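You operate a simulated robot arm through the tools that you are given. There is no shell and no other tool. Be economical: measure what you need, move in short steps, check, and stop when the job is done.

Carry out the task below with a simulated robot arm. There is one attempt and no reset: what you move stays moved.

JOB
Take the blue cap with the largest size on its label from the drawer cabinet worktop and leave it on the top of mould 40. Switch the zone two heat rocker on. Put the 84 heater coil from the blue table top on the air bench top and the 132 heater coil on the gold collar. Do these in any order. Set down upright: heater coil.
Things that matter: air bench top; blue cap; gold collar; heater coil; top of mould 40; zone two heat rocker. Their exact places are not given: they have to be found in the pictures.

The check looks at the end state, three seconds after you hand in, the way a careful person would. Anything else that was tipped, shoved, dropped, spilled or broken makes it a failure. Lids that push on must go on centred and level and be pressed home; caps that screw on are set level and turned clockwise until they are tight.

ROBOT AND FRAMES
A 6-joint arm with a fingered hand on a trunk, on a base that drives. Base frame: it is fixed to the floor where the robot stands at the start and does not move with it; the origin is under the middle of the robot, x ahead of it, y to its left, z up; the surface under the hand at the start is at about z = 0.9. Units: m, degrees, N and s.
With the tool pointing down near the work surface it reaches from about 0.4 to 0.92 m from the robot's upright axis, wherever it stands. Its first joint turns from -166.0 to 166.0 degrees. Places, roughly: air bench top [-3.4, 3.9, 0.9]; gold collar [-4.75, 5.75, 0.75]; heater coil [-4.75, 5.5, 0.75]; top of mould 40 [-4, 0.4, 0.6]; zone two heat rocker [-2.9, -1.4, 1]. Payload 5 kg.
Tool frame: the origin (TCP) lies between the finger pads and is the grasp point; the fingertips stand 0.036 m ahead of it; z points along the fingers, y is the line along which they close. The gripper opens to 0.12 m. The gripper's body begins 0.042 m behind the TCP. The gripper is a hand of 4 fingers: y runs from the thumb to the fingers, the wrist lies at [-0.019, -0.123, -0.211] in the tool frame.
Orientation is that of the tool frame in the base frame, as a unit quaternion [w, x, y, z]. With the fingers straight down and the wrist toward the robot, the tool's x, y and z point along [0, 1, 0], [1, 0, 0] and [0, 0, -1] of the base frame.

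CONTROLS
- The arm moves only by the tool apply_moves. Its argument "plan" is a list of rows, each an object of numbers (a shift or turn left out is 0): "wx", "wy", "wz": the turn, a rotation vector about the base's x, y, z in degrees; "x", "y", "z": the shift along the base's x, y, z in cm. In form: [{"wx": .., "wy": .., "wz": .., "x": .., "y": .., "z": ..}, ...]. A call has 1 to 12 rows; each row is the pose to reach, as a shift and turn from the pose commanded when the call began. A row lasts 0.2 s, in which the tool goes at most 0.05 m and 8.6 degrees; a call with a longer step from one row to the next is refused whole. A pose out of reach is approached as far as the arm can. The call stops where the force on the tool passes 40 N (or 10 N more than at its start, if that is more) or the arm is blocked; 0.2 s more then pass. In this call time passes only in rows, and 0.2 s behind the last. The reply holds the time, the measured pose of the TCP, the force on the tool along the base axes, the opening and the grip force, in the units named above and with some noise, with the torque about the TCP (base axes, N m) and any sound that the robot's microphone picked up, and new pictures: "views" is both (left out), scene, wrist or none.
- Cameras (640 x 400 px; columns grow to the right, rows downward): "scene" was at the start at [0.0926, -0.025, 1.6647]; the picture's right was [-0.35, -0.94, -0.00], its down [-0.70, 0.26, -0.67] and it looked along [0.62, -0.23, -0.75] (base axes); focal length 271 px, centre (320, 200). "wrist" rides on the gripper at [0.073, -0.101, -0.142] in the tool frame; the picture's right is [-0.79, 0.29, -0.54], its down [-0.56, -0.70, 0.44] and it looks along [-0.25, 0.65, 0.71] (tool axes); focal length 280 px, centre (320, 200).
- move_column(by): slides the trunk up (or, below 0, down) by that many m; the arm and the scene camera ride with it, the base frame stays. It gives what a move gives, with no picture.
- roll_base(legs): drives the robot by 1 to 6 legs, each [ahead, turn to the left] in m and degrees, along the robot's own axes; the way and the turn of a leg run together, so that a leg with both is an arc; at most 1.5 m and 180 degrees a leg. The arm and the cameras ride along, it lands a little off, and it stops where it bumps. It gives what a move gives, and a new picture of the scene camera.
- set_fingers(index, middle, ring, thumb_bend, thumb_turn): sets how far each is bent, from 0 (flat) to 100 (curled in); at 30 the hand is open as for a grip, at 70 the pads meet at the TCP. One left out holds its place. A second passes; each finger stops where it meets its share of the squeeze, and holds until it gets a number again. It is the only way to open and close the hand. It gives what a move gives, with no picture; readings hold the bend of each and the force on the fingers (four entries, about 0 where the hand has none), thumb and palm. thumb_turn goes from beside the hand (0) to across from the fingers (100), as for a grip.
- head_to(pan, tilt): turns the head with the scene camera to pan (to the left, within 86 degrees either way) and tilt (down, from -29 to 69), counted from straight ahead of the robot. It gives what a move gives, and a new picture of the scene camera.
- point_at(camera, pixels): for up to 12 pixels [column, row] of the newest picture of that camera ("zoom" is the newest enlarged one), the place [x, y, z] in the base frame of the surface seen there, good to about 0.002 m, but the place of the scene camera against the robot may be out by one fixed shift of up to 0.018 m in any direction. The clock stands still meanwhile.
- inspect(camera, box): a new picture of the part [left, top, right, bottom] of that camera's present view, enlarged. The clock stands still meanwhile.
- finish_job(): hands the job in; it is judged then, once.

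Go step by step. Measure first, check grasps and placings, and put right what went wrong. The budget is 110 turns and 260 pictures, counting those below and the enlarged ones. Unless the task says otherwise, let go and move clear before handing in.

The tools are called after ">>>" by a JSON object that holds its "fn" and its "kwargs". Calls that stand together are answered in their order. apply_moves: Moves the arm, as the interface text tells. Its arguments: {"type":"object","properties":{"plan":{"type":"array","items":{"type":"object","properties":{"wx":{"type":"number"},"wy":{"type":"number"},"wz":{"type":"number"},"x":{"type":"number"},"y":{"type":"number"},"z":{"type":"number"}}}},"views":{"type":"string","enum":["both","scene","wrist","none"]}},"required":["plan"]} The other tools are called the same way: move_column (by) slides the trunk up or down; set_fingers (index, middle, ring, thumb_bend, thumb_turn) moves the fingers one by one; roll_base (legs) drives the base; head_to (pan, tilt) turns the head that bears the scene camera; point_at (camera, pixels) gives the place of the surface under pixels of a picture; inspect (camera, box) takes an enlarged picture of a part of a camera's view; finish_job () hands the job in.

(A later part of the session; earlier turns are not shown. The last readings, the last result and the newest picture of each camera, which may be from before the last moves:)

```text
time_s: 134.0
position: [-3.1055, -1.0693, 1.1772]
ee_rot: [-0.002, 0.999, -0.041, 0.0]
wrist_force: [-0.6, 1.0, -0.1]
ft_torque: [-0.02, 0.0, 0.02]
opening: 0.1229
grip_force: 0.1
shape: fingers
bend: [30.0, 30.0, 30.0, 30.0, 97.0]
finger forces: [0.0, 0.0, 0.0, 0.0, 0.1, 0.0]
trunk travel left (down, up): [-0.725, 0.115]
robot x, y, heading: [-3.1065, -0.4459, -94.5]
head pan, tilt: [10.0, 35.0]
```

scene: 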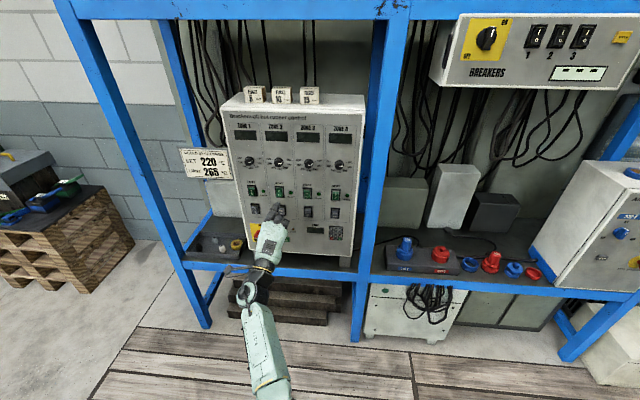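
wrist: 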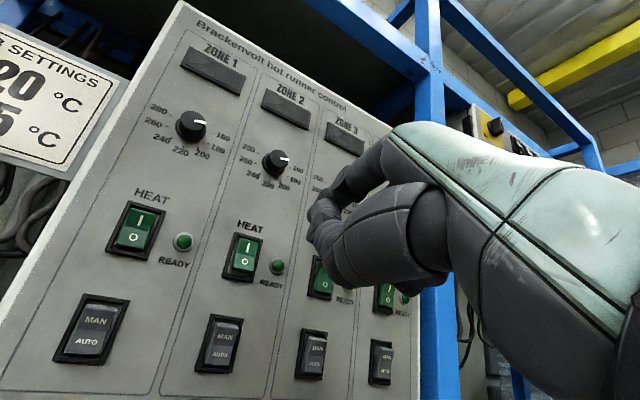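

Now on to the coils. I go back out of the corridor the way I came, then out onto the open floor.

>>> {"fn": "roll_base", "kwargs": {"legs": [[0, 94.6], [0, 90], [-0.5, 0], [0, -90], [1.1, 0], [1.1, 0]]}}

>>> {"fn": "head_to", "kwargs": {"pan": 80, "tilt": 20}}

```text
time_s: 162.7
position: [-0.2751, -0.9571, 1.1777]
ee_rot: [-0.002, 0.717, 0.697, -0.001]
wrist_force: [1.0, -0.2, 0.3]
ft_torque: [-0.03, 0.0, -0.02]
opening: 0.1231
grip_force: 0.1
shape: fingers
bend: [30.0, 30.0, 30.0, 30.0, 97.0]
finger forces: [0.1, 0.0, 0.1, 0.0, 0.0, 0.1]
trunk travel left (down, up): [-0.725, 0.115]
robot x, y, heading: [-0.902, -0.9859, -1.8]
head pan, tilt: [10.0, 35.0]
```

scene: 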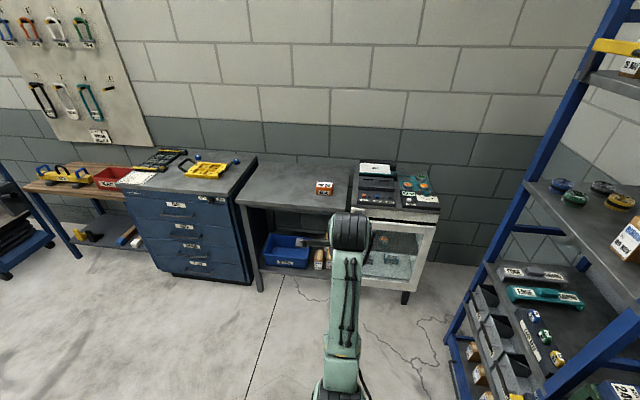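

```text
time_s: 164.1
position: [-0.2755, -0.958, 1.1784]
ee_rot: [-0.002, 0.717, 0.697, 0.0]
wrist_force: [-0.5, 0.8, 0.0]
ft_torque: [0.01, 0.0, 0.0]
opening: 0.123
grip_force: 0.1
shape: fingers
bend: [30.0, 30.0, 30.0, 30.0, 97.0]
finger forces: [0.1, 0.0, 0.0, 0.1, 0.0, 0.1]
trunk travel left (down, up): [-0.725, 0.115]
robot x, y, heading: [-0.9025, -0.9865, -1.4]
head pan, tilt: [80.0, 20.0]
```

scene: 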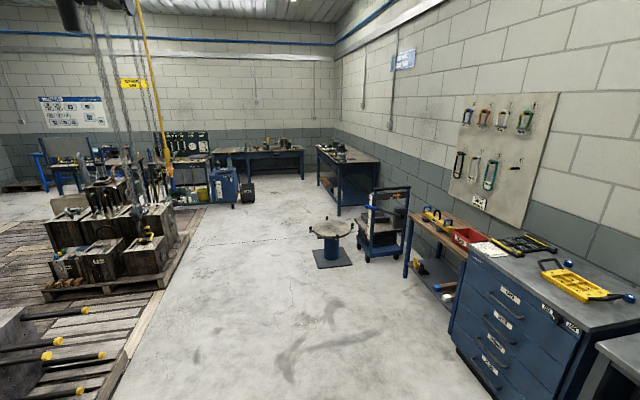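

Open aisle lies between pallets and the round stand. I turn to +y and go to about y=1.7.

>>> {"fn": "roll_base", "kwargs": {"legs": [[0, 92], [1.35, 0], [1.35, 0]]}}

>>> {"fn": "head_to", "kwargs": {"pan": 30, "tilt": 20}}

>>> {"fn": "inspect", "kwargs": {"camera": "scene", "box": [0, 80, 420, 340]}}

```text
time_s: 183.4
position: [-1.0511, 2.3649, 1.1776]
ee_rot: [-0.001, -0.017, 1.0, -0.001]
wrist_force: [0.4, -0.5, 0.0]
ft_torque: [-0.01, -0.01, 0.0]
opening: 0.1235
grip_force: 0.0
shape: fingers
bend: [30.0, 30.0, 30.0, 30.0, 97.0]
finger forces: [0.0, 0.0, 0.0, 0.1, 0.0, 0.0]
trunk travel left (down, up): [-0.725, 0.115]
robot x, y, heading: [-0.9839, 1.7419, 91.9]
head pan, tilt: [80.0, 20.0]
```

scene: 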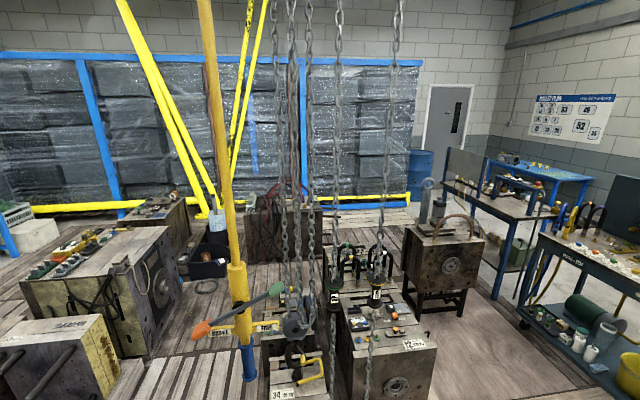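

```text
time_s: 184.6
position: [-1.0518, 2.3648, 1.178]
ee_rot: [-0.001, -0.016, 1.0, -0.002]
wrist_force: [0.3, 0.0, 0.6]
ft_torque: [0.01, 0.0, 0.0]
opening: 0.1232
grip_force: 0.0
shape: fingers
bend: [30.0, 30.0, 30.0, 30.0, 97.0]
finger forces: [0.0, 0.0, 0.0, 0.1, 0.1, 0.0]
trunk travel left (down, up): [-0.725, 0.115]
robot x, y, heading: [-0.983, 1.7427, 92.0]
head pan, tilt: [30.0, 20.0]
```

scene: 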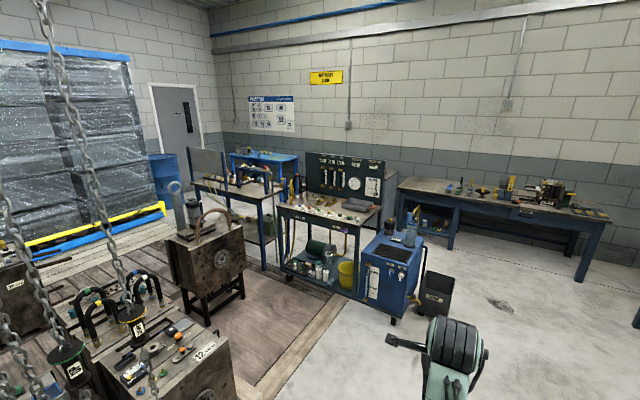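

```text
1.52 times, centred on (210, 210) of scene
```

zoom: 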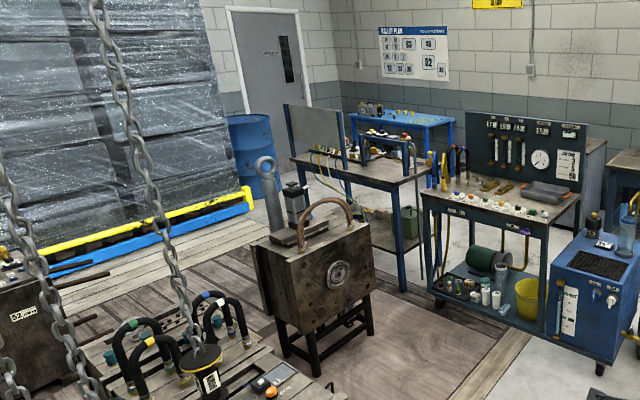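

>>> {"fn": "point_at", "kwargs": {"camera": "scene", "pixels": [[255, 160], [240, 190], [320, 205], [345, 200], [390, 260], [230, 265], [200, 310], [300, 335], [160, 260], [250, 330], [440, 300], [275, 300]]}}

>>> {"fn": "inspect", "kwargs": {"camera": "scene", "box": [170, 130, 330, 260]}}

>>> {"fn": "inspect", "kwargs": {"camera": "scene", "box": [260, 140, 440, 330]}}

```text
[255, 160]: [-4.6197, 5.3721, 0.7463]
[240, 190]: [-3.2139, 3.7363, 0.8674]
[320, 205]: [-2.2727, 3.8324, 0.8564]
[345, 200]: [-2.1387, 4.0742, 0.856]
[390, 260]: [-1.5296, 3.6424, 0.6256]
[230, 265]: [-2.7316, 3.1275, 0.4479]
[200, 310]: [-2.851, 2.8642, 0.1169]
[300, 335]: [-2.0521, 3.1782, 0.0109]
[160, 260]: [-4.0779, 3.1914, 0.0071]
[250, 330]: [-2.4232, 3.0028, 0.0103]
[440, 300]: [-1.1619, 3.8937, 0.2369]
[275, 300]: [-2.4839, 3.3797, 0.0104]
```

```text
3.08 times, centred on (250, 195) of scene
```

zoom: 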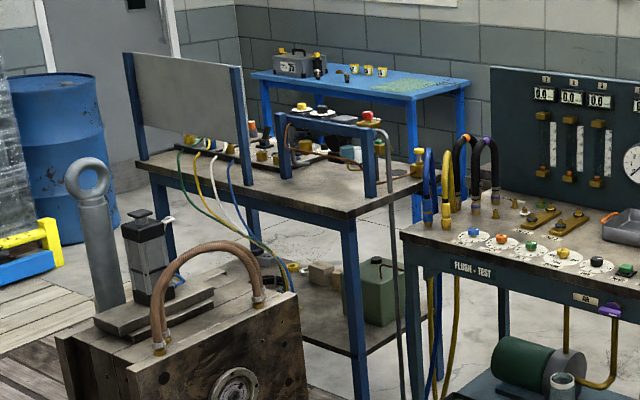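

```text
2.11 times, centred on (350, 235) of scene
```

zoom: 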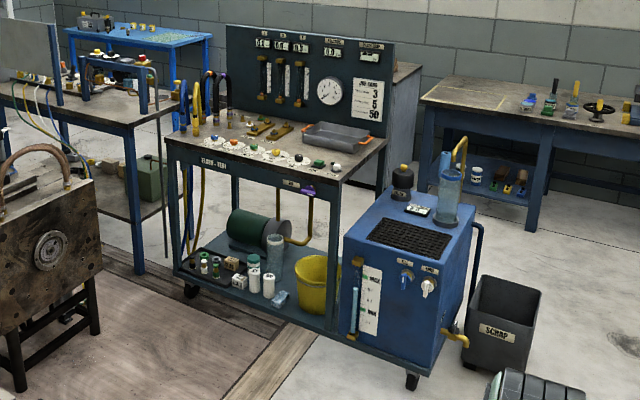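

The air bench is the one at (-3.2,3.74), blue table behind at (-4.62,5.37). I look for a driving path around the stand mould.

>>> {"fn": "head_to", "kwargs": {"pan": 52, "tilt": 30}}

>>> {"fn": "point_at", "kwargs": {"camera": "scene", "pixels": [[420, 300], [380, 260], [330, 220], [300, 290], [250, 320], [360, 330], [430, 240], [470, 230], [200, 200], [500, 250], [400, 200], [330, 180]]}}

```text
time_s: 185.4
position: [-1.0508, 2.3662, 1.1776]
ee_rot: [-0.001, -0.016, 1.0, -0.001]
wrist_force: [-0.2, -0.1, 0.3]
ft_torque: [0.0, 0.02, 0.0]
opening: 0.1231
grip_force: 0.1
shape: fingers
bend: [30.0, 30.0, 30.0, 30.0, 97.0]
finger forces: [0.0, 0.0, 0.0, 0.0, 0.1, 0.0]
trunk travel left (down, up): [-0.725, 0.115]
robot x, y, heading: [-0.9824, 1.7425, 91.9]
head pan, tilt: [52.0, 30.0]
```

scene: 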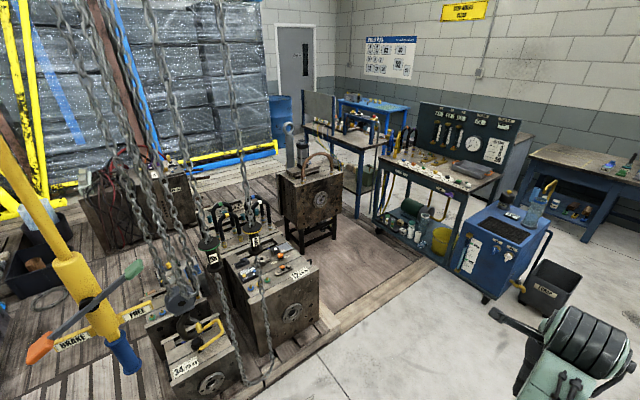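

```text
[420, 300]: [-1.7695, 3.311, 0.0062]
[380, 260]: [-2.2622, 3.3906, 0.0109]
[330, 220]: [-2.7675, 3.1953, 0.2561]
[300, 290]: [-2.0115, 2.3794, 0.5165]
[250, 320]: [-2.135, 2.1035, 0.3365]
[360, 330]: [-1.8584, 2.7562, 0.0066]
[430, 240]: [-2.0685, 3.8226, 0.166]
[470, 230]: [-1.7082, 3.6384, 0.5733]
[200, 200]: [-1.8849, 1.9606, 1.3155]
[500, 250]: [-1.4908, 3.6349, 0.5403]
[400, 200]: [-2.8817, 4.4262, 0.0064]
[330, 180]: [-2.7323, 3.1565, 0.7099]
```

>>> {"fn": "inspect", "kwargs": {"camera": "scene", "box": [240, 80, 480, 280]}}

>>> {"fn": "point_at", "kwargs": {"camera": "scene", "pixels": [[301, 254], [335, 238], [357, 218], [376, 224], [390, 160], [307, 128], [363, 150], [300, 200], [278, 178], [340, 172], [255, 190], [235, 205]]}}

```text
2.00 times, centred on (360, 180) of scene
```

zoom: 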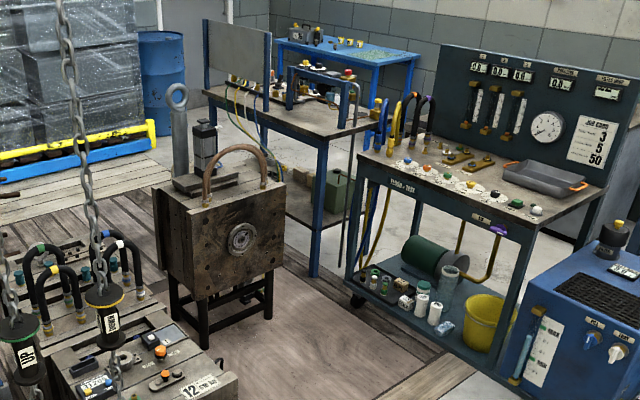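

```text
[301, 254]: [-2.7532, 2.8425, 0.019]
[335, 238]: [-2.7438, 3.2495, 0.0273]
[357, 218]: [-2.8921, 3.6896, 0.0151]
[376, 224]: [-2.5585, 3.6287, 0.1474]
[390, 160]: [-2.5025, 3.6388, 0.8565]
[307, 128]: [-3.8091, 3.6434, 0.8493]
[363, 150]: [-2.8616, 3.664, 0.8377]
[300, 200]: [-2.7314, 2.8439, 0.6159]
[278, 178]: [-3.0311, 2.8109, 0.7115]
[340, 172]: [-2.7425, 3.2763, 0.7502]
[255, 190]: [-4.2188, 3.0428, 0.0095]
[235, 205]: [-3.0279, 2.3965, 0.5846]
```

The stand mould blocks the bench fronts, so the blue table and air bench are probably reached from behind. I move to about (-0.7,3.0) to view the rear passage.

>>> {"fn": "roll_base", "kwargs": {"legs": [[0, -14], [1.3, 0]]}}

>>> {"fn": "head_to", "kwargs": {"pan": 40, "tilt": 25}}

>>> {"fn": "point_at", "kwargs": {"camera": "scene", "pixels": [[200, 150], [260, 200], [300, 180], [350, 200], [330, 240], [400, 220], [250, 150], [150, 250], [450, 250], [300, 150], [220, 180], [280, 240]]}}

```text
time_s: 193.6
position: [-0.5824, 3.6327, 1.1774]
ee_rot: [-0.001, 0.124, 0.992, -0.002]
wrist_force: [0.2, -0.1, 0.4]
ft_torque: [0.01, 0.01, -0.01]
opening: 0.1232
grip_force: 0.0
shape: fingers
bend: [30.0, 30.0, 30.0, 30.0, 97.0]
finger forces: [0.0, 0.1, 0.0, 0.1, 0.0, 0.1]
trunk travel left (down, up): [-0.725, 0.115]
robot x, y, heading: [-0.6902, 3.0141, 75.9]
head pan, tilt: [52.0, 30.0]
```

scene: 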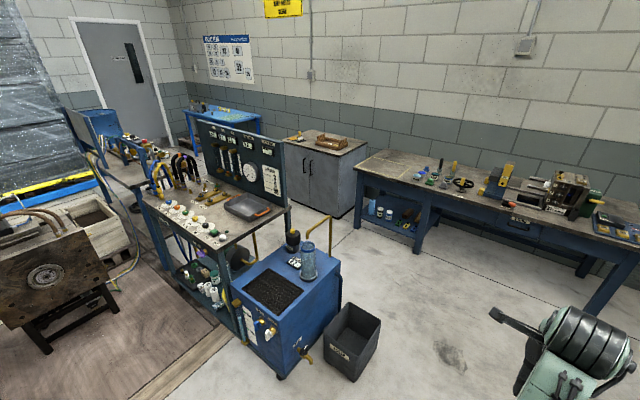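

```text
time_s: 194.3
position: [-0.5819, 3.6334, 1.1775]
ee_rot: [-0.001, 0.124, 0.992, -0.002]
wrist_force: [-0.4, 0.5, 0.0]
ft_torque: [-0.02, 0.0, 0.01]
opening: 0.123
grip_force: 0.1
shape: fingers
bend: [30.0, 30.0, 30.0, 30.0, 97.0]
finger forces: [0.0, 0.0, 0.0, 0.1, 0.0, 0.0]
trunk travel left (down, up): [-0.725, 0.115]
robot x, y, heading: [-0.6913, 3.0176, 75.7]
head pan, tilt: [40.0, 25.0]
```

scene: 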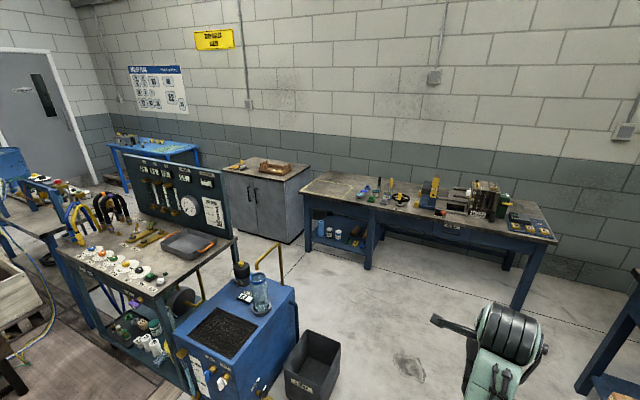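

```text
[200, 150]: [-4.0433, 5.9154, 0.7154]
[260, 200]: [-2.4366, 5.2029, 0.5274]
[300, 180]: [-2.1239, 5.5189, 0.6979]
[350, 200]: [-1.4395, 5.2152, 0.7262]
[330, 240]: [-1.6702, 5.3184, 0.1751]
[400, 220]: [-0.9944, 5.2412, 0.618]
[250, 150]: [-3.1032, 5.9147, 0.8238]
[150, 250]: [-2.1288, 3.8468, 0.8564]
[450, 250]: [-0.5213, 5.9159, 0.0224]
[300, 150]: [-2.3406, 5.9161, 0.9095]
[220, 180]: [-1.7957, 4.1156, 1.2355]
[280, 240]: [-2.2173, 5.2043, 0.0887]
```

A corridor about 1 m wide (y 4.15–5.2) runs behind the flush bench. I drive in: to y≈4.67, then turn west.

>>> {"fn": "move_column", "kwargs": {"by": 0.1}}

>>> {"fn": "roll_base", "kwargs": {"legs": [[0, 14.2], [0.83, 0], [0.83, 0], [0, 90], [1.0, 0]]}}

>>> {"fn": "head_to", "kwargs": {"pan": 0, "tilt": 30}}

```text
time_s: 195.6
position: [-0.5826, 3.6319, 1.2775]
ee_rot: [-0.001, 0.125, 0.992, -0.002]
wrist_force: [0.2, 0.9, -0.3]
ft_torque: [-0.01, 0.0, 0.02]
opening: 0.1232
grip_force: 0.0
shape: fingers
bend: [30.0, 30.0, 30.0, 30.0, 97.0]
finger forces: [0.0, 0.0, 0.1, 0.0, 0.0, 0.0]
trunk travel left (down, up): [-0.825, 0.015]
robot x, y, heading: [-0.6923, 3.0176, 75.9]
head pan, tilt: [40.0, 25.0]
```

```text
time_s: 215.7
position: [-2.3057, 4.5647, 1.277]
ee_rot: [-0.001, 0.721, -0.693, 0.002]
wrist_force: [0.0, -0.3, -0.2]
ft_torque: [0.0, 0.01, 0.02]
opening: 0.1233
grip_force: 0.0
shape: fingers
bend: [30.0, 30.0, 30.0, 30.0, 97.0]
finger forces: [0.0, 0.0, 0.1, 0.0, 0.0, 0.1]
trunk travel left (down, up): [-0.825, 0.015]
robot x, y, heading: [-1.6848, 4.636, -177.7]
head pan, tilt: [40.0, 25.0]
```

scene: 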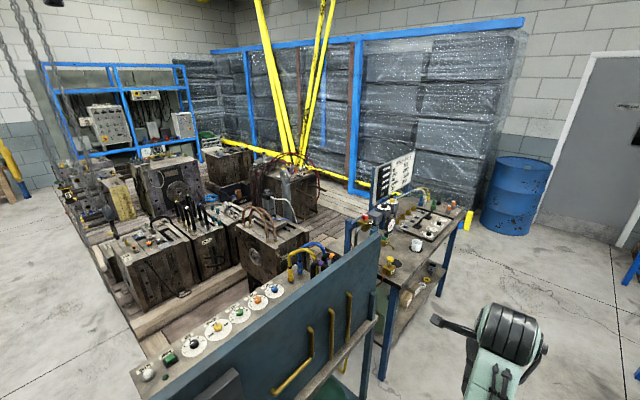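

```text
time_s: 216.8
position: [-2.3069, 4.5632, 1.2786]
ee_rot: [-0.001, 0.72, -0.694, 0.002]
wrist_force: [0.6, -0.3, -0.5]
ft_torque: [0.0, 0.0, -0.01]
opening: 0.123
grip_force: 0.1
shape: fingers
bend: [30.0, 30.0, 30.0, 30.0, 97.0]
finger forces: [0.1, 0.1, 0.0, 0.0, 0.1, 0.0]
trunk travel left (down, up): [-0.825, 0.015]
robot x, y, heading: [-1.6833, 4.6329, -177.9]
head pan, tilt: [0.0, 30.0]
```

scene: 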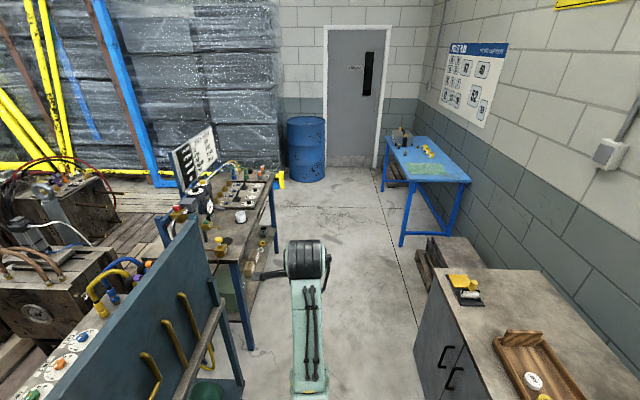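

Path west is clear. I measure the blue table and air bench outlines.

>>> {"fn": "point_at", "kwargs": {"camera": "scene", "pixels": [[470, 181], [405, 180], [390, 138], [430, 165], [401, 243], [400, 137], [430, 150], [245, 262], [274, 182], [310, 200], [225, 250], [400, 290]]}}

>>> {"fn": "inspect", "kwargs": {"camera": "scene", "box": [370, 110, 490, 200]}}

>>> {"fn": "inspect", "kwargs": {"camera": "scene", "box": [150, 120, 300, 270]}}

```text
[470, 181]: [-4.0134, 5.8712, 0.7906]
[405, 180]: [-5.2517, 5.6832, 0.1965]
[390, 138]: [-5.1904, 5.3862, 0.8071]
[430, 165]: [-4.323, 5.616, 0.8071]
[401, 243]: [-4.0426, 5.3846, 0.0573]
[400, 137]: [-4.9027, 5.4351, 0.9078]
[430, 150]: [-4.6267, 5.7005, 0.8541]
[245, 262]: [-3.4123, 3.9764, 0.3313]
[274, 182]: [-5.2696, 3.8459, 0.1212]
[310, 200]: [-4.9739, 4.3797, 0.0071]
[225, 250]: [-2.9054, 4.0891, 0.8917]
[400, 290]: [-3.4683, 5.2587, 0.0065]
```

```text
4.44 times, centred on (430, 155) of scene
```

zoom: 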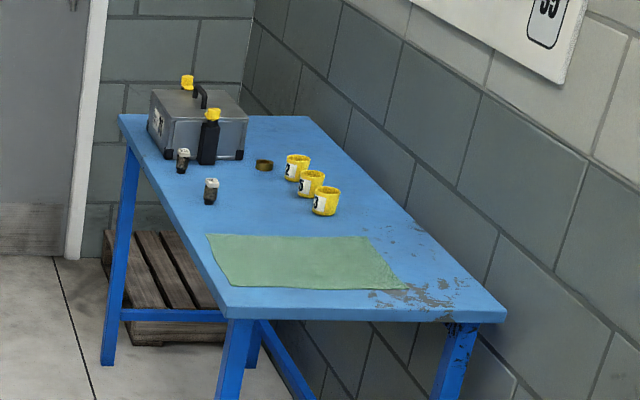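

```text
2.67 times, centred on (225, 195) of scene
```

zoom: 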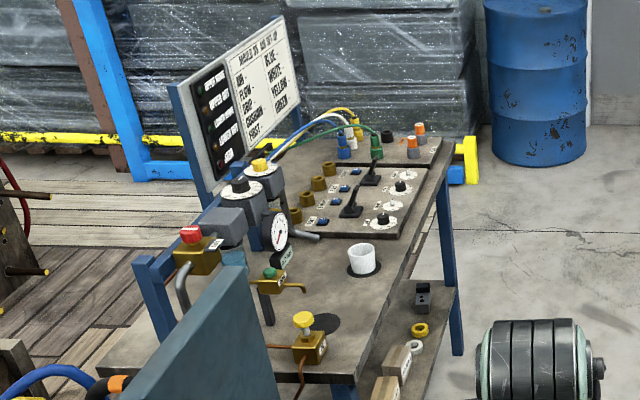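

The black coil-like pieces with light tops stand at the table's front, and a gold ring at zoom (264,165). I drive over to stand at about (-4.65,4.75) facing +y.

>>> {"fn": "roll_base", "kwargs": {"legs": [[0, -4.2], [1.5, 0], [1.45, 0], [0, -88]]}}

>>> {"fn": "head_to", "kwargs": {"pan": 0, "tilt": 45}}

>>> {"fn": "inspect", "kwargs": {"camera": "scene", "box": [160, 100, 480, 300]}}

```text
time_s: 237.3
position: [-4.6526, 5.3542, 1.2776]
ee_rot: [-0.001, 0.004, 1.0, -0.001]
wrist_force: [-1.0, 1.3, -1.1]
ft_torque: [0.01, 0.01, 0.01]
opening: 0.1234
grip_force: 0.0
shape: fingers
bend: [30.0, 30.0, 30.0, 30.0, 97.0]
finger forces: [0.1, 0.1, 0.1, 0.0, 0.0, 0.0]
trunk travel left (down, up): [-0.825, 0.015]
robot x, y, heading: [-4.609, 4.7318, 90.1]
head pan, tilt: [0.0, 30.0]
```

scene: 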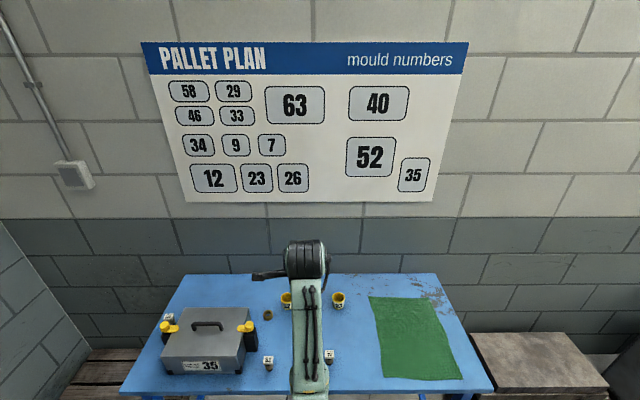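

```text
time_s: 238.1
position: [-4.6537, 5.3542, 1.2783]
ee_rot: [-0.001, 0.003, 1.0, -0.001]
wrist_force: [0.0, -0.2, 0.7]
ft_torque: [-0.01, 0.0, -0.01]
opening: 0.1232
grip_force: 0.0
shape: fingers
bend: [30.0, 30.0, 30.0, 30.0, 97.0]
finger forces: [0.1, 0.0, 0.0, 0.0, 0.0, 0.0]
trunk travel left (down, up): [-0.825, 0.015]
robot x, y, heading: [-4.6065, 4.7331, 89.7]
head pan, tilt: [0.0, 45.0]
```

scene: 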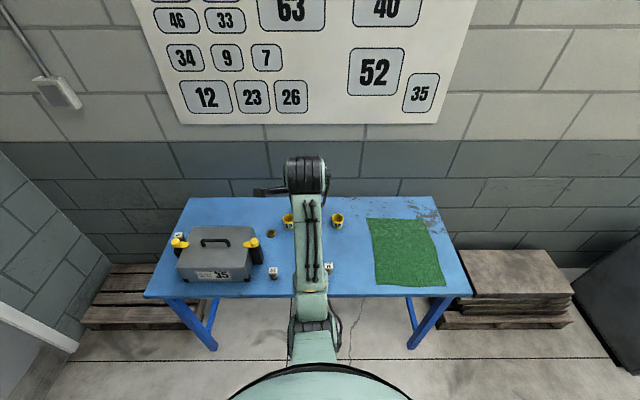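

```text
2.00 times, centred on (320, 200) of scene
```

zoom: 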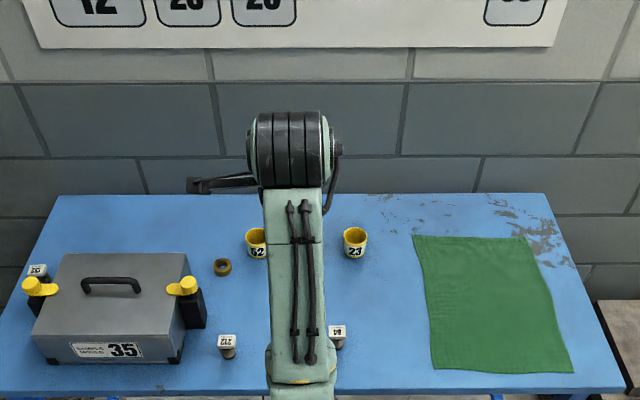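

Three small coils: scene (178,236), (273,272), (328,267). I enlarge to read them.

>>> {"fn": "inspect", "kwargs": {"camera": "scene", "box": [255, 240, 351, 300]}}

>>> {"fn": "inspect", "kwargs": {"camera": "scene", "box": [165, 225, 213, 255]}}

>>> {"fn": "apply_moves", "kwargs": {"plan": [{"x": 1, "z": -2}], "views": "wrist"}}

>>> {"fn": "point_at", "kwargs": {"camera": "scene", "pixels": [[273, 269], [328, 265], [271, 234], [300, 290], [320, 285]]}}

```text
6.67 times, centred on (303, 270) of scene
```

zoom: 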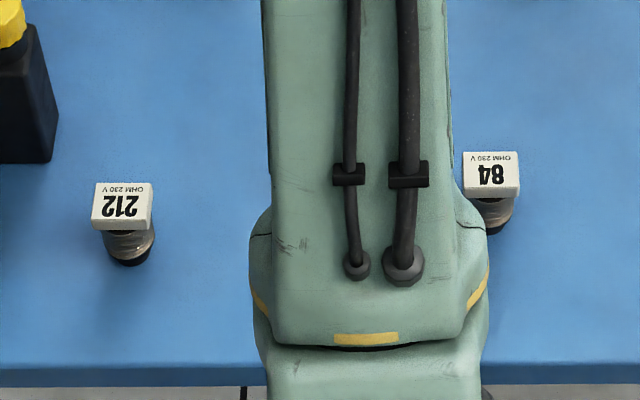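

```text
13.33 times, centred on (189, 240) of scene
```

zoom: 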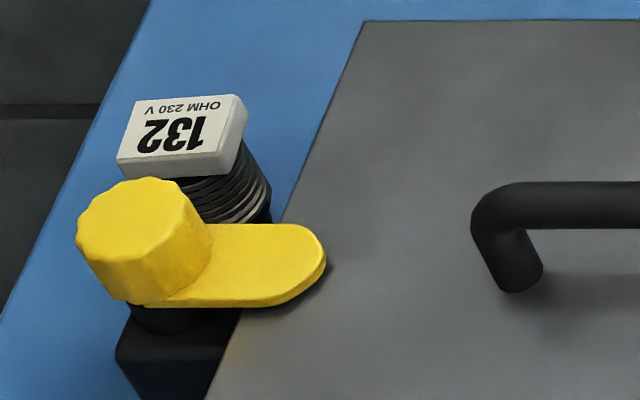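

```text
time_s: 238.5
position: [-4.6426, 5.3525, 1.2579]
ee_rot: [-0.001, 0.003, 1.0, -0.002]
wrist_force: [0.0, -0.4, 0.6]
ft_torque: [0.0, 0.03, 0.04]
opening: 0.1231
grip_force: 0.1
shape: fingers
bend: [30.0, 30.0, 30.0, 30.0, 97.0]
finger forces: [0.1, 0.0, 0.0, 0.1, 0.0, 0.0]
trunk travel left (down, up): [-0.825, 0.015]
robot x, y, heading: [-4.6106, 4.7288, 89.7]
head pan, tilt: [0.0, 45.0]
```

wrist: 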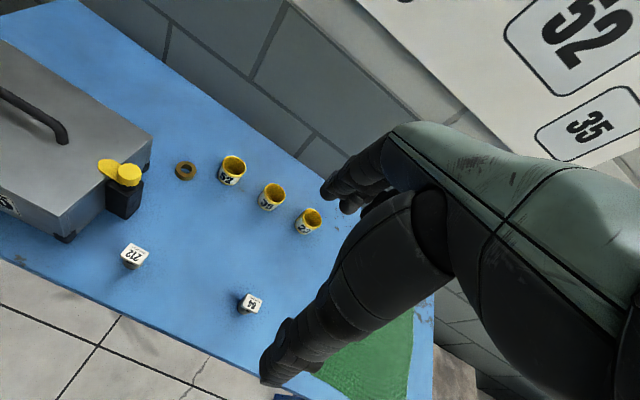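

```text
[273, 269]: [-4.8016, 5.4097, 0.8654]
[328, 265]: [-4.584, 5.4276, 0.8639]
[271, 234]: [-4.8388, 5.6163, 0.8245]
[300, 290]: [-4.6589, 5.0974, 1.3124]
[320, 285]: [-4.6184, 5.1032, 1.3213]
```

The 84 coil is at wrist (252,300), the collar at (185,171); the 132 stands left of the toolbox. Measuring with the wrist camera.

>>> {"fn": "point_at", "kwargs": {"camera": "wrist", "pixels": [[253, 299], [247, 296], [260, 300], [245, 312], [225, 300], [134, 250], [185, 165], [185, 172], [178, 171], [193, 171], [185, 195], [100, 130]]}}

>>> {"fn": "inspect", "kwargs": {"camera": "wrist", "box": [210, 270, 290, 330]}}

>>> {"fn": "inspect", "kwargs": {"camera": "wrist", "box": [140, 140, 240, 215]}}

```text
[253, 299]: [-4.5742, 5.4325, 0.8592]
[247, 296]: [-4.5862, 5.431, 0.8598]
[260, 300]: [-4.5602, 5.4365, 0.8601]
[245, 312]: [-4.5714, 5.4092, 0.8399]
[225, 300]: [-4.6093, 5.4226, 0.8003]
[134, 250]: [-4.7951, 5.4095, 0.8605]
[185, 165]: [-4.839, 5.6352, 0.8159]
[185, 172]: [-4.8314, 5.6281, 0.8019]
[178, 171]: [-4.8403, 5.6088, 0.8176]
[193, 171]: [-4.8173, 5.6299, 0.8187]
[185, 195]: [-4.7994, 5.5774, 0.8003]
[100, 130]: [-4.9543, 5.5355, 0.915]
```

```text
6.67 times, centred on (250, 300) of wrist
```

zoom: 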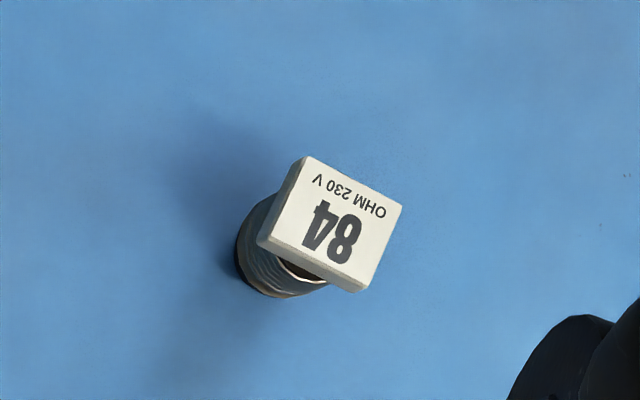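

```text
5.33 times, centred on (190, 178) of wrist
```

zoom: 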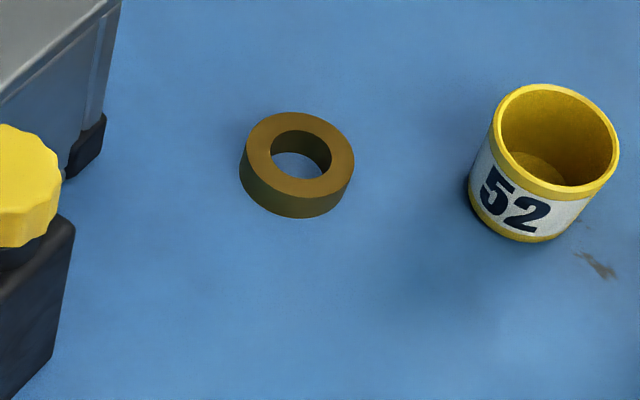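

Table top is z 0.800; the 84 coil centre (-4.574,5.433), top 0.860; collar near (-4.831,5.628). I lower the trunk and go over the 84 coil.

>>> {"fn": "move_column", "kwargs": {"by": -0.29}}

>>> {"fn": "apply_moves", "kwargs": {"plan": [{"x": 2.3, "y": 2.7}, {"x": 4.6, "y": 5.4}, {"x": 6.9, "y": 8.1}]}}

>>> {"fn": "inspect", "kwargs": {"camera": "wrist", "box": [200, 220, 360, 320]}}

```text
time_s: 241.4
position: [-4.6438, 5.3533, 0.9679]
ee_rot: [-0.001, 0.004, 1.0, -0.002]
wrist_force: [1.0, -0.6, 0.4]
ft_torque: [0.01, 0.05, 0.0]
opening: 0.123
grip_force: 0.0
shape: fingers
bend: [30.0, 30.0, 30.0, 30.0, 97.0]
finger forces: [0.0, 0.0, 0.0, 0.0, 0.0, 0.0]
trunk travel left (down, up): [-0.535, 0.305]
robot x, y, heading: [-4.61, 4.729, 89.7]
head pan, tilt: [0.0, 45.0]
```

```text
time_s: 242.2
position: [-4.5757, 5.436, 0.9693]
ee_rot: [0.0, 0.004, 1.0, -0.001]
wrist_force: [-0.5, -0.1, 0.8]
ft_torque: [0.0, 0.0, 0.01]
opening: 0.1231
grip_force: 0.1
shape: fingers
bend: [30.0, 30.0, 30.0, 30.0, 97.0]
finger forces: [0.0, 0.0, 0.1, 0.1, 0.0, 0.1]
trunk travel left (down, up): [-0.535, 0.305]
robot x, y, heading: [-4.6135, 4.7284, 89.7]
head pan, tilt: [0.0, 45.0]
```

scene: 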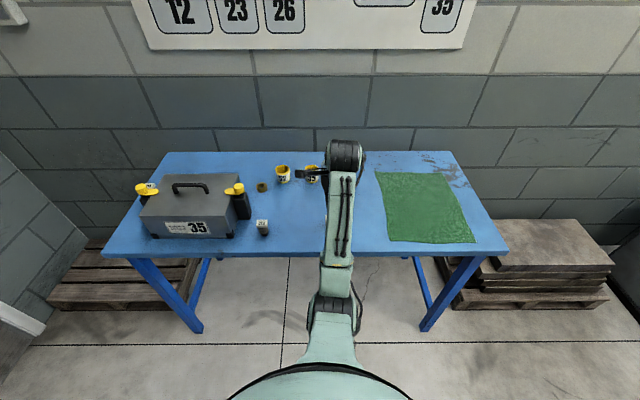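
wrist: 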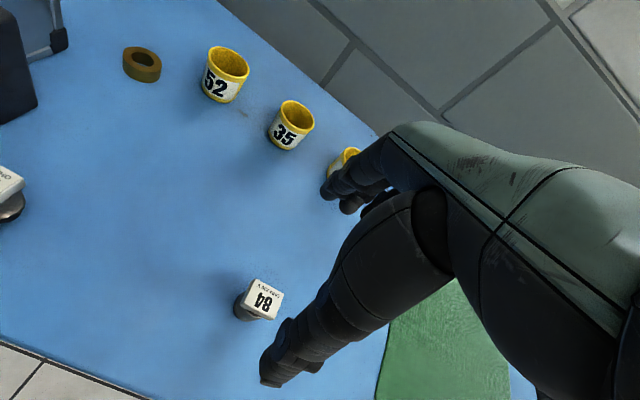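

```text
4.00 times, centred on (280, 270) of wrist
```

zoom: 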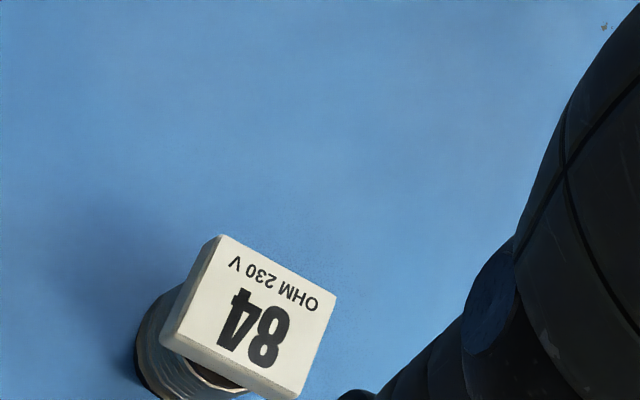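

I measure coil head corners, the near mug and the collar from this closer view.

>>> {"fn": "point_at", "kwargs": {"camera": "wrist", "pixels": [[256, 281], [282, 294], [273, 317], [244, 306], [264, 298], [345, 152], [332, 172], [141, 57], [127, 67], [158, 76], [243, 317]]}}

>>> {"fn": "inspect", "kwargs": {"camera": "wrist", "box": [100, 30, 200, 100]}}

```text
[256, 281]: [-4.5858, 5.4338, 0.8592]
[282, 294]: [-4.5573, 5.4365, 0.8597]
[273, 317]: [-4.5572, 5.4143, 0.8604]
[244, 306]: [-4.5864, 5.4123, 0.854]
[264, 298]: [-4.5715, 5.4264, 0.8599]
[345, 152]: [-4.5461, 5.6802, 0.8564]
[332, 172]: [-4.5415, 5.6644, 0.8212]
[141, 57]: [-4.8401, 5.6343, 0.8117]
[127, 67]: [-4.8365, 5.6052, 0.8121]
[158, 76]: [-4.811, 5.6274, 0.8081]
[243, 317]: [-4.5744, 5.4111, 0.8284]
```

```text
5.71 times, centred on (150, 65) of wrist
```

zoom: 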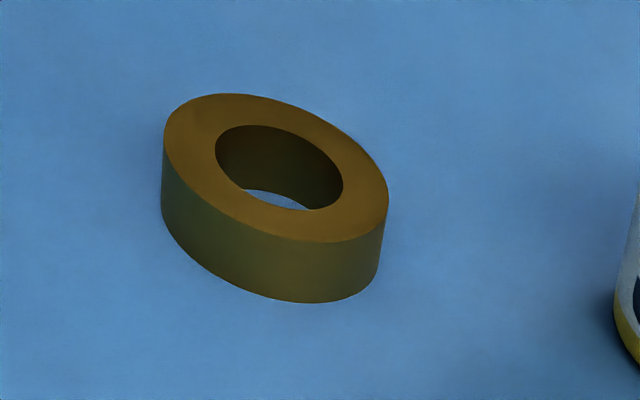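

Head is 0.029×0.023, centre (-4.572,5.425). Lowering onto it.

>>> {"fn": "apply_moves", "kwargs": {"plan": [{"x": 0.4, "y": -1.1, "z": -3}, {"x": 0.4, "y": -1.1, "z": -7}, {"x": 0.4, "y": -1.1, "z": -10}, {"x": 0.4, "y": -1.1, "z": -12.2}], "views": "wrist"}}

>>> {"fn": "set_fingers", "kwargs": {"index": 72, "middle": 72, "ring": 60, "thumb_bend": 72}}

>>> {"fn": "inspect", "kwargs": {"camera": "wrist", "box": [220, 180, 420, 320]}}

```text
time_s: 243.2
position: [-4.5706, 5.4214, 0.8469]
ee_rot: [-0.001, 0.004, 1.0, -0.002]
wrist_force: [0.1, 0.1, 0.1]
ft_torque: [0.01, -0.01, 0.0]
opening: 0.1233
grip_force: 0.0
shape: fingers
bend: [30.0, 30.0, 30.0, 30.0, 97.0]
finger forces: [0.1, 0.0, 0.1, 0.0, 0.0, 0.1]
trunk travel left (down, up): [-0.535, 0.305]
robot x, y, heading: [-4.6141, 4.7304, 89.9]
head pan, tilt: [0.0, 45.0]
```

wrist: 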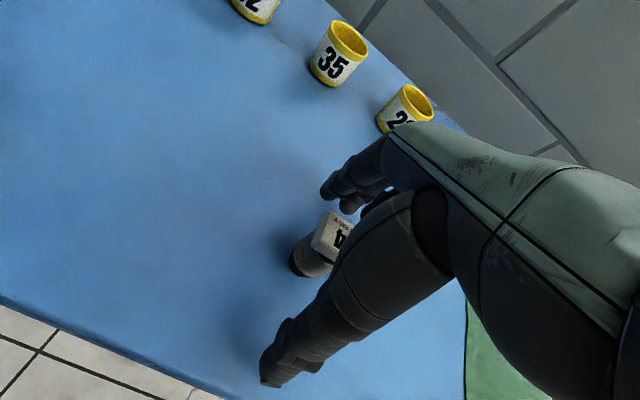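

```text
time_s: 244.2
position: [-4.5711, 5.4208, 0.8451]
ee_rot: [-0.001, 0.004, 1.0, -0.002]
wrist_force: [-0.1, 0.8, 0.4]
ft_torque: [0.03, 0.03, 0.02]
opening: 0.0251
grip_force: 12.2
shape: fingers
bend: [64.0, 67.0, 60.0, 64.0, 96.0]
finger forces: [7.5, 4.3, 0.0, 0.1, 12.6, 0.0]
trunk travel left (down, up): [-0.535, 0.305]
robot x, y, heading: [-4.6123, 4.7288, 89.6]
head pan, tilt: [0.0, 45.0]
```

```text
2.86 times, centred on (320, 250) of wrist
```

zoom: 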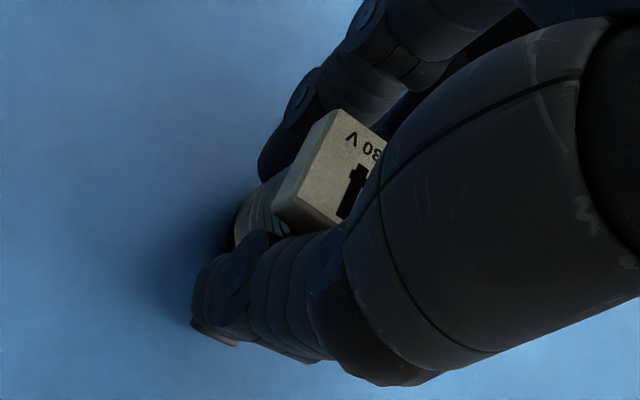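

Gripped (12 N). Lift and check it hangs upright.

>>> {"fn": "apply_moves", "kwargs": {"plan": [{"z": 2}, {"z": 6}, {"z": 10}, {"z": 14}, {"z": 16, "y": -2}, {"z": 18, "y": -4}, {"z": 18, "y": -6}]}}

>>> {"fn": "inspect", "kwargs": {"camera": "wrist", "box": [220, 180, 420, 320]}}

>>> {"fn": "move_column", "kwargs": {"by": 0.2}}

```text
time_s: 245.8
position: [-4.5681, 5.3767, 1.0088]
ee_rot: [-0.001, 0.003, 1.0, 0.0]
wrist_force: [-0.6, 0.1, -1.5]
ft_torque: [0.01, 0.02, 0.0]
opening: 0.0249
grip_force: 12.3
shape: fingers
bend: [64.0, 67.0, 60.0, 64.0, 96.0]
finger forces: [7.3, 4.6, 0.0, 0.0, 12.6, 0.0]
out of reach, approached as far as the arm can: row 6, 7
trunk travel left (down, up): [-0.535, 0.305]
robot x, y, heading: [-4.6098, 4.7332, 90.1]
head pan, tilt: [0.0, 45.0]
```

scene: 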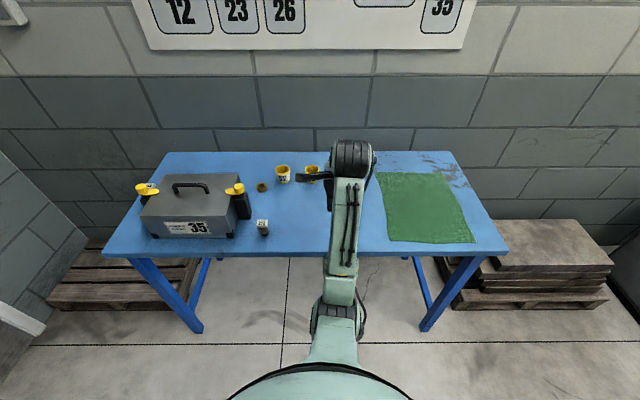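
wrist: 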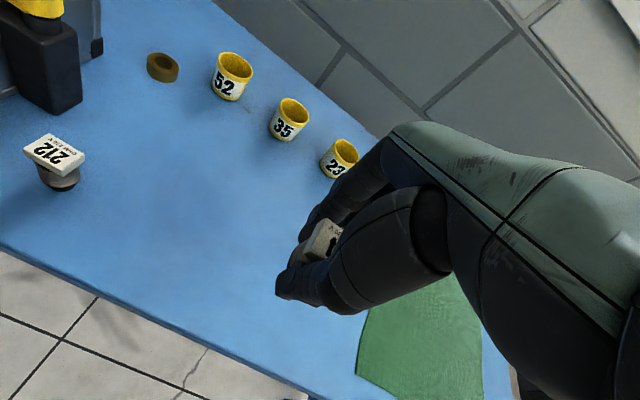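

```text
2.86 times, centred on (320, 250) of wrist
```

zoom: 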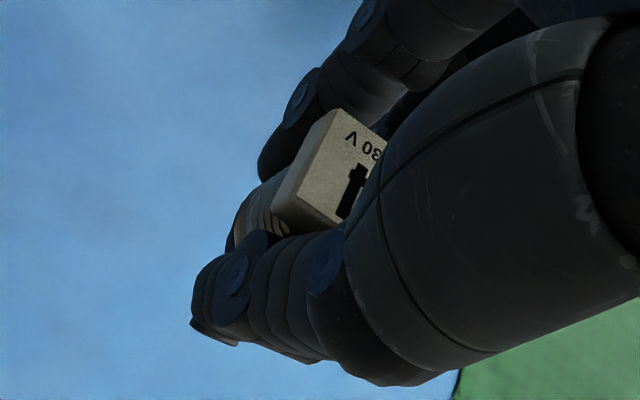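

```text
time_s: 248.0
position: [-4.5686, 5.378, 1.208]
ee_rot: [-0.002, 0.003, 1.0, 0.001]
wrist_force: [0.5, 0.1, -0.8]
ft_torque: [0.0, 0.01, 0.03]
opening: 0.0249
grip_force: 12.0
shape: fingers
bend: [64.0, 67.0, 60.0, 64.0, 96.0]
finger forces: [7.4, 4.7, 0.1, 0.1, 12.5, 0.1]
trunk travel left (down, up): [-0.735, 0.105]
robot x, y, heading: [-4.6094, 4.7302, 89.6]
head pan, tilt: [0.0, 45.0]
```

Coil 84 hangs unchanged in the grip. I turn right, drive east and face the air bench from its rear.

>>> {"fn": "roll_base", "kwargs": {"legs": [[0, -90], [1.25, 0], [0, -90]]}}

>>> {"fn": "head_to", "kwargs": {"pan": 0, "tilt": 50}}

>>> {"fn": "inspect", "kwargs": {"camera": "scene", "box": [120, 80, 520, 330]}}

```text
time_s: 263.9
position: [-3.4407, 4.0025, 1.2079]
ee_rot: [0.001, 1.0, -0.015, 0.001]
wrist_force: [0.0, -0.2, -1.6]
ft_torque: [-0.02, 0.0, 0.0]
opening: 0.0243
grip_force: 11.3
shape: fingers
bend: [64.0, 71.0, 60.0, 64.0, 96.0]
finger forces: [6.9, 4.8, 0.0, 0.1, 11.6, 0.0]
trunk travel left (down, up): [-0.735, 0.105]
robot x, y, heading: [-3.3837, 4.6478, -91.6]
head pan, tilt: [0.0, 45.0]
```

scene: 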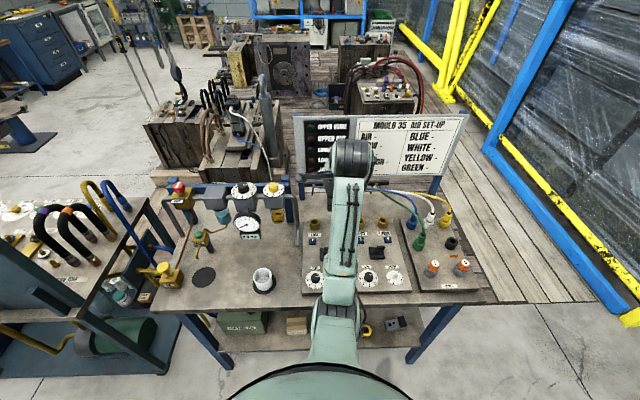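

```text
time_s: 264.6
position: [-3.4412, 4.0019, 1.2085]
ee_rot: [0.0, 1.0, -0.014, 0.0]
wrist_force: [0.0, -0.1, 0.1]
ft_torque: [0.0, -0.03, 0.02]
opening: 0.0241
grip_force: 11.5
shape: fingers
bend: [64.0, 71.0, 60.0, 64.0, 96.0]
finger forces: [7.1, 4.7, 0.1, 0.0, 11.6, 0.0]
trunk travel left (down, up): [-0.735, 0.105]
robot x, y, heading: [-3.3864, 4.6514, -91.7]
head pan, tilt: [0.0, 50.0]
```

scene: 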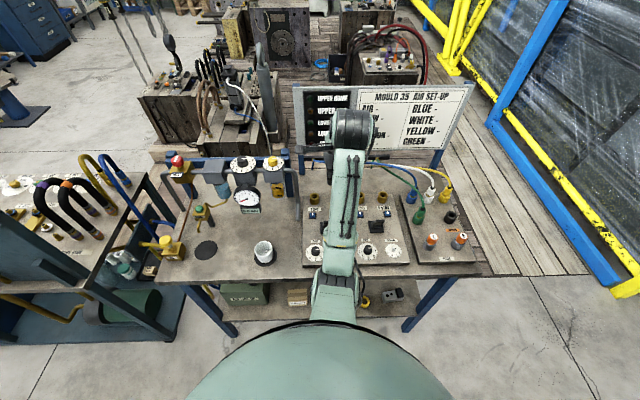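

```text
1.60 times, centred on (320, 205) of scene
```

zoom: 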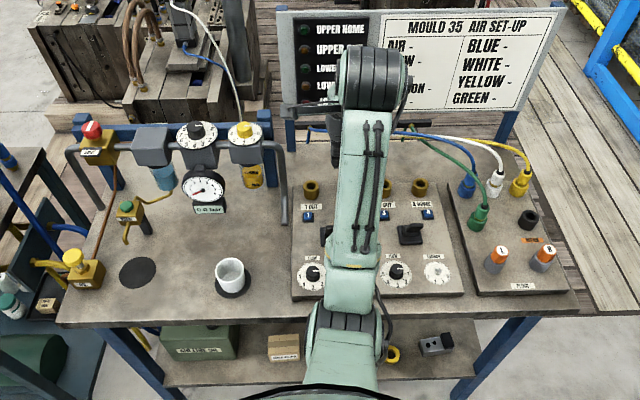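

Free patch lies between the black disc (205,250) and cup (263,252), around (233,250). I measure it.

>>> {"fn": "point_at", "kwargs": {"camera": "scene", "pixels": [[233, 250], [218, 250], [246, 255], [263, 250], [205, 250], [235, 270], [236, 230], [250, 210], [285, 240], [302, 245], [285, 215], [205, 212]]}}

```text
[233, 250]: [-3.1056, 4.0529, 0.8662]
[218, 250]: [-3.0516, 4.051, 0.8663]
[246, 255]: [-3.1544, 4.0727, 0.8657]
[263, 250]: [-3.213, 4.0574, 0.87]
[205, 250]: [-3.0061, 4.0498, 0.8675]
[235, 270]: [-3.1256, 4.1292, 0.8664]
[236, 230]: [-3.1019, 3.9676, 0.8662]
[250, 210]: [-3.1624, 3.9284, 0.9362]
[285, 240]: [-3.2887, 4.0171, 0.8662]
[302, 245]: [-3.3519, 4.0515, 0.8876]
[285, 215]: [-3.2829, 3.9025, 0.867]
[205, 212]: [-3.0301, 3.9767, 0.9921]
```

Scene bias is a fixed (-0.013,0,+0.005), so the true spot is (-3.097,4.08), surface ≈0.861. I move there high, then lower the trunk.

>>> {"fn": "apply_moves", "kwargs": {"plan": [{"x": 4.5, "y": 1}, {"x": 9, "y": 2}, {"x": 13.5, "y": 3}, {"x": 18, "y": 4}, {"x": 22.5, "y": 5}, {"x": 27, "y": 6}, {"x": 31, "y": 7}, {"x": 34.4, "y": 7.8}], "views": "none"}}

>>> {"fn": "move_column", "kwargs": {"by": -0.2}}

>>> {"fn": "apply_moves", "kwargs": {"plan": [{"z": -1}]}}

>>> {"fn": "inspect", "kwargs": {"camera": "wrist", "box": [160, 160, 400, 310]}}

```text
time_s: 266.4
position: [-3.0916, 4.0703, 1.1956]
ee_rot: [0.004, 1.0, -0.014, 0.0]
wrist_force: [1.0, 0.1, -0.6]
ft_torque: [0.0, 0.03, -0.01]
opening: 0.0239
grip_force: 11.7
shape: fingers
bend: [64.0, 71.0, 60.0, 64.0, 96.0]
finger forces: [6.9, 5.0, 0.0, 0.1, 11.5, 0.1]
out of reach, approached as far as the arm can: row 1, 2, 3, 4, 5, 6, 7, 8
trunk travel left (down, up): [-0.735, 0.105]
robot x, y, heading: [-3.3853, 4.6466, -91.6]
head pan, tilt: [0.0, 50.0]
```

```text
time_s: 268.6
position: [-3.0923, 4.0698, 0.9946]
ee_rot: [0.003, 1.0, -0.014, 0.001]
wrist_force: [-0.9, -0.6, -1.4]
ft_torque: [-0.03, -0.01, 0.02]
opening: 0.0239
grip_force: 12.0
shape: fingers
bend: [64.0, 71.0, 60.0, 64.0, 96.0]
finger forces: [7.0, 5.0, 0.0, 0.0, 11.6, 0.0]
trunk travel left (down, up): [-0.535, 0.305]
robot x, y, heading: [-3.3865, 4.6498, -91.7]
head pan, tilt: [0.0, 50.0]
```

```text
time_s: 268.9
position: [-3.0914, 4.0696, 0.9838]
ee_rot: [0.003, 1.0, -0.014, 0.002]
wrist_force: [-0.1, 0.1, -2.6]
ft_torque: [-0.02, 0.0, -0.02]
opening: 0.0241
grip_force: 12.4
shape: fingers
bend: [64.0, 71.0, 60.0, 64.0, 96.0]
finger forces: [6.9, 5.0, 0.1, 0.0, 11.5, 0.0]
trunk travel left (down, up): [-0.535, 0.305]
robot x, y, heading: [-3.3849, 4.6464, -91.9]
head pan, tilt: [0.0, 50.0]
```

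scene: 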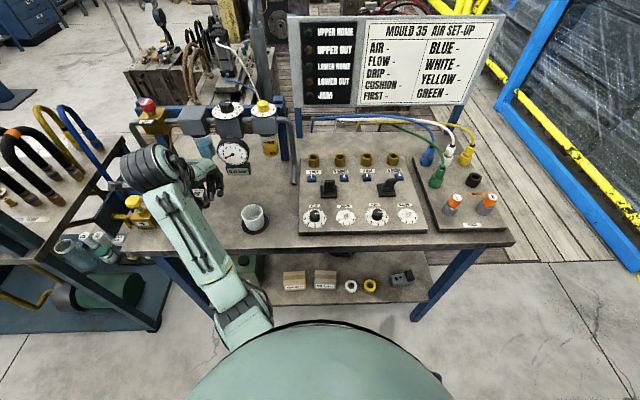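
wrist: 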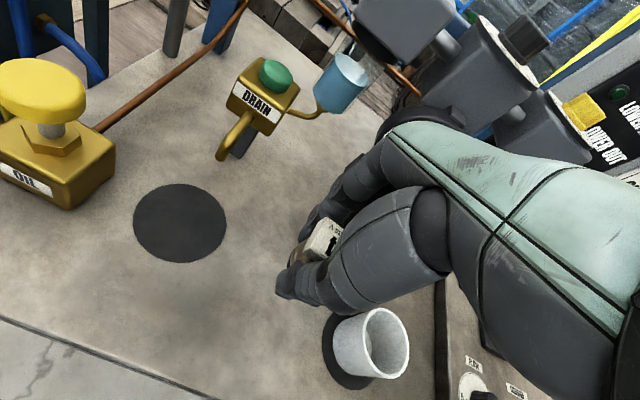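

```text
2.67 times, centred on (280, 235) of wrist
```

zoom: 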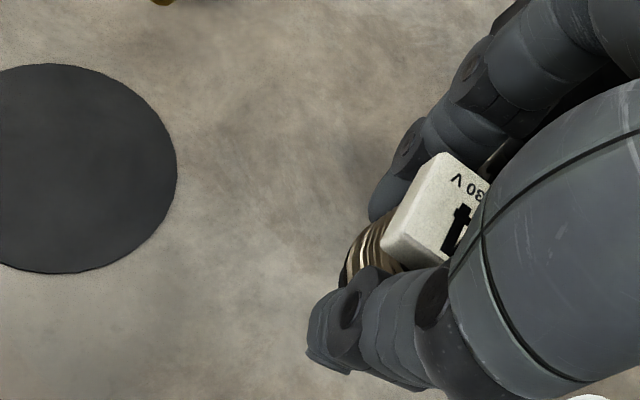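

I measure the surface, disc edge, cup and drain valve positions with the wrist camera.

>>> {"fn": "point_at", "kwargs": {"camera": "wrist", "pixels": [[270, 270], [225, 230], [250, 200], [335, 345], [345, 315], [225, 155], [270, 120], [322, 235], [300, 255], [250, 320]]}}

```text
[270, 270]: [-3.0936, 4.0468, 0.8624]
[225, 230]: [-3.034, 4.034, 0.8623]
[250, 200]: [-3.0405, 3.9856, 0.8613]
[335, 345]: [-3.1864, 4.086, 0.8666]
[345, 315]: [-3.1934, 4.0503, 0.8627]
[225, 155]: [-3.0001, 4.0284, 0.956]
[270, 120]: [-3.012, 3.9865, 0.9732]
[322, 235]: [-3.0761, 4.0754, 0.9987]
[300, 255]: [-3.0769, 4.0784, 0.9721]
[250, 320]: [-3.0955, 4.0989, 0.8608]
```

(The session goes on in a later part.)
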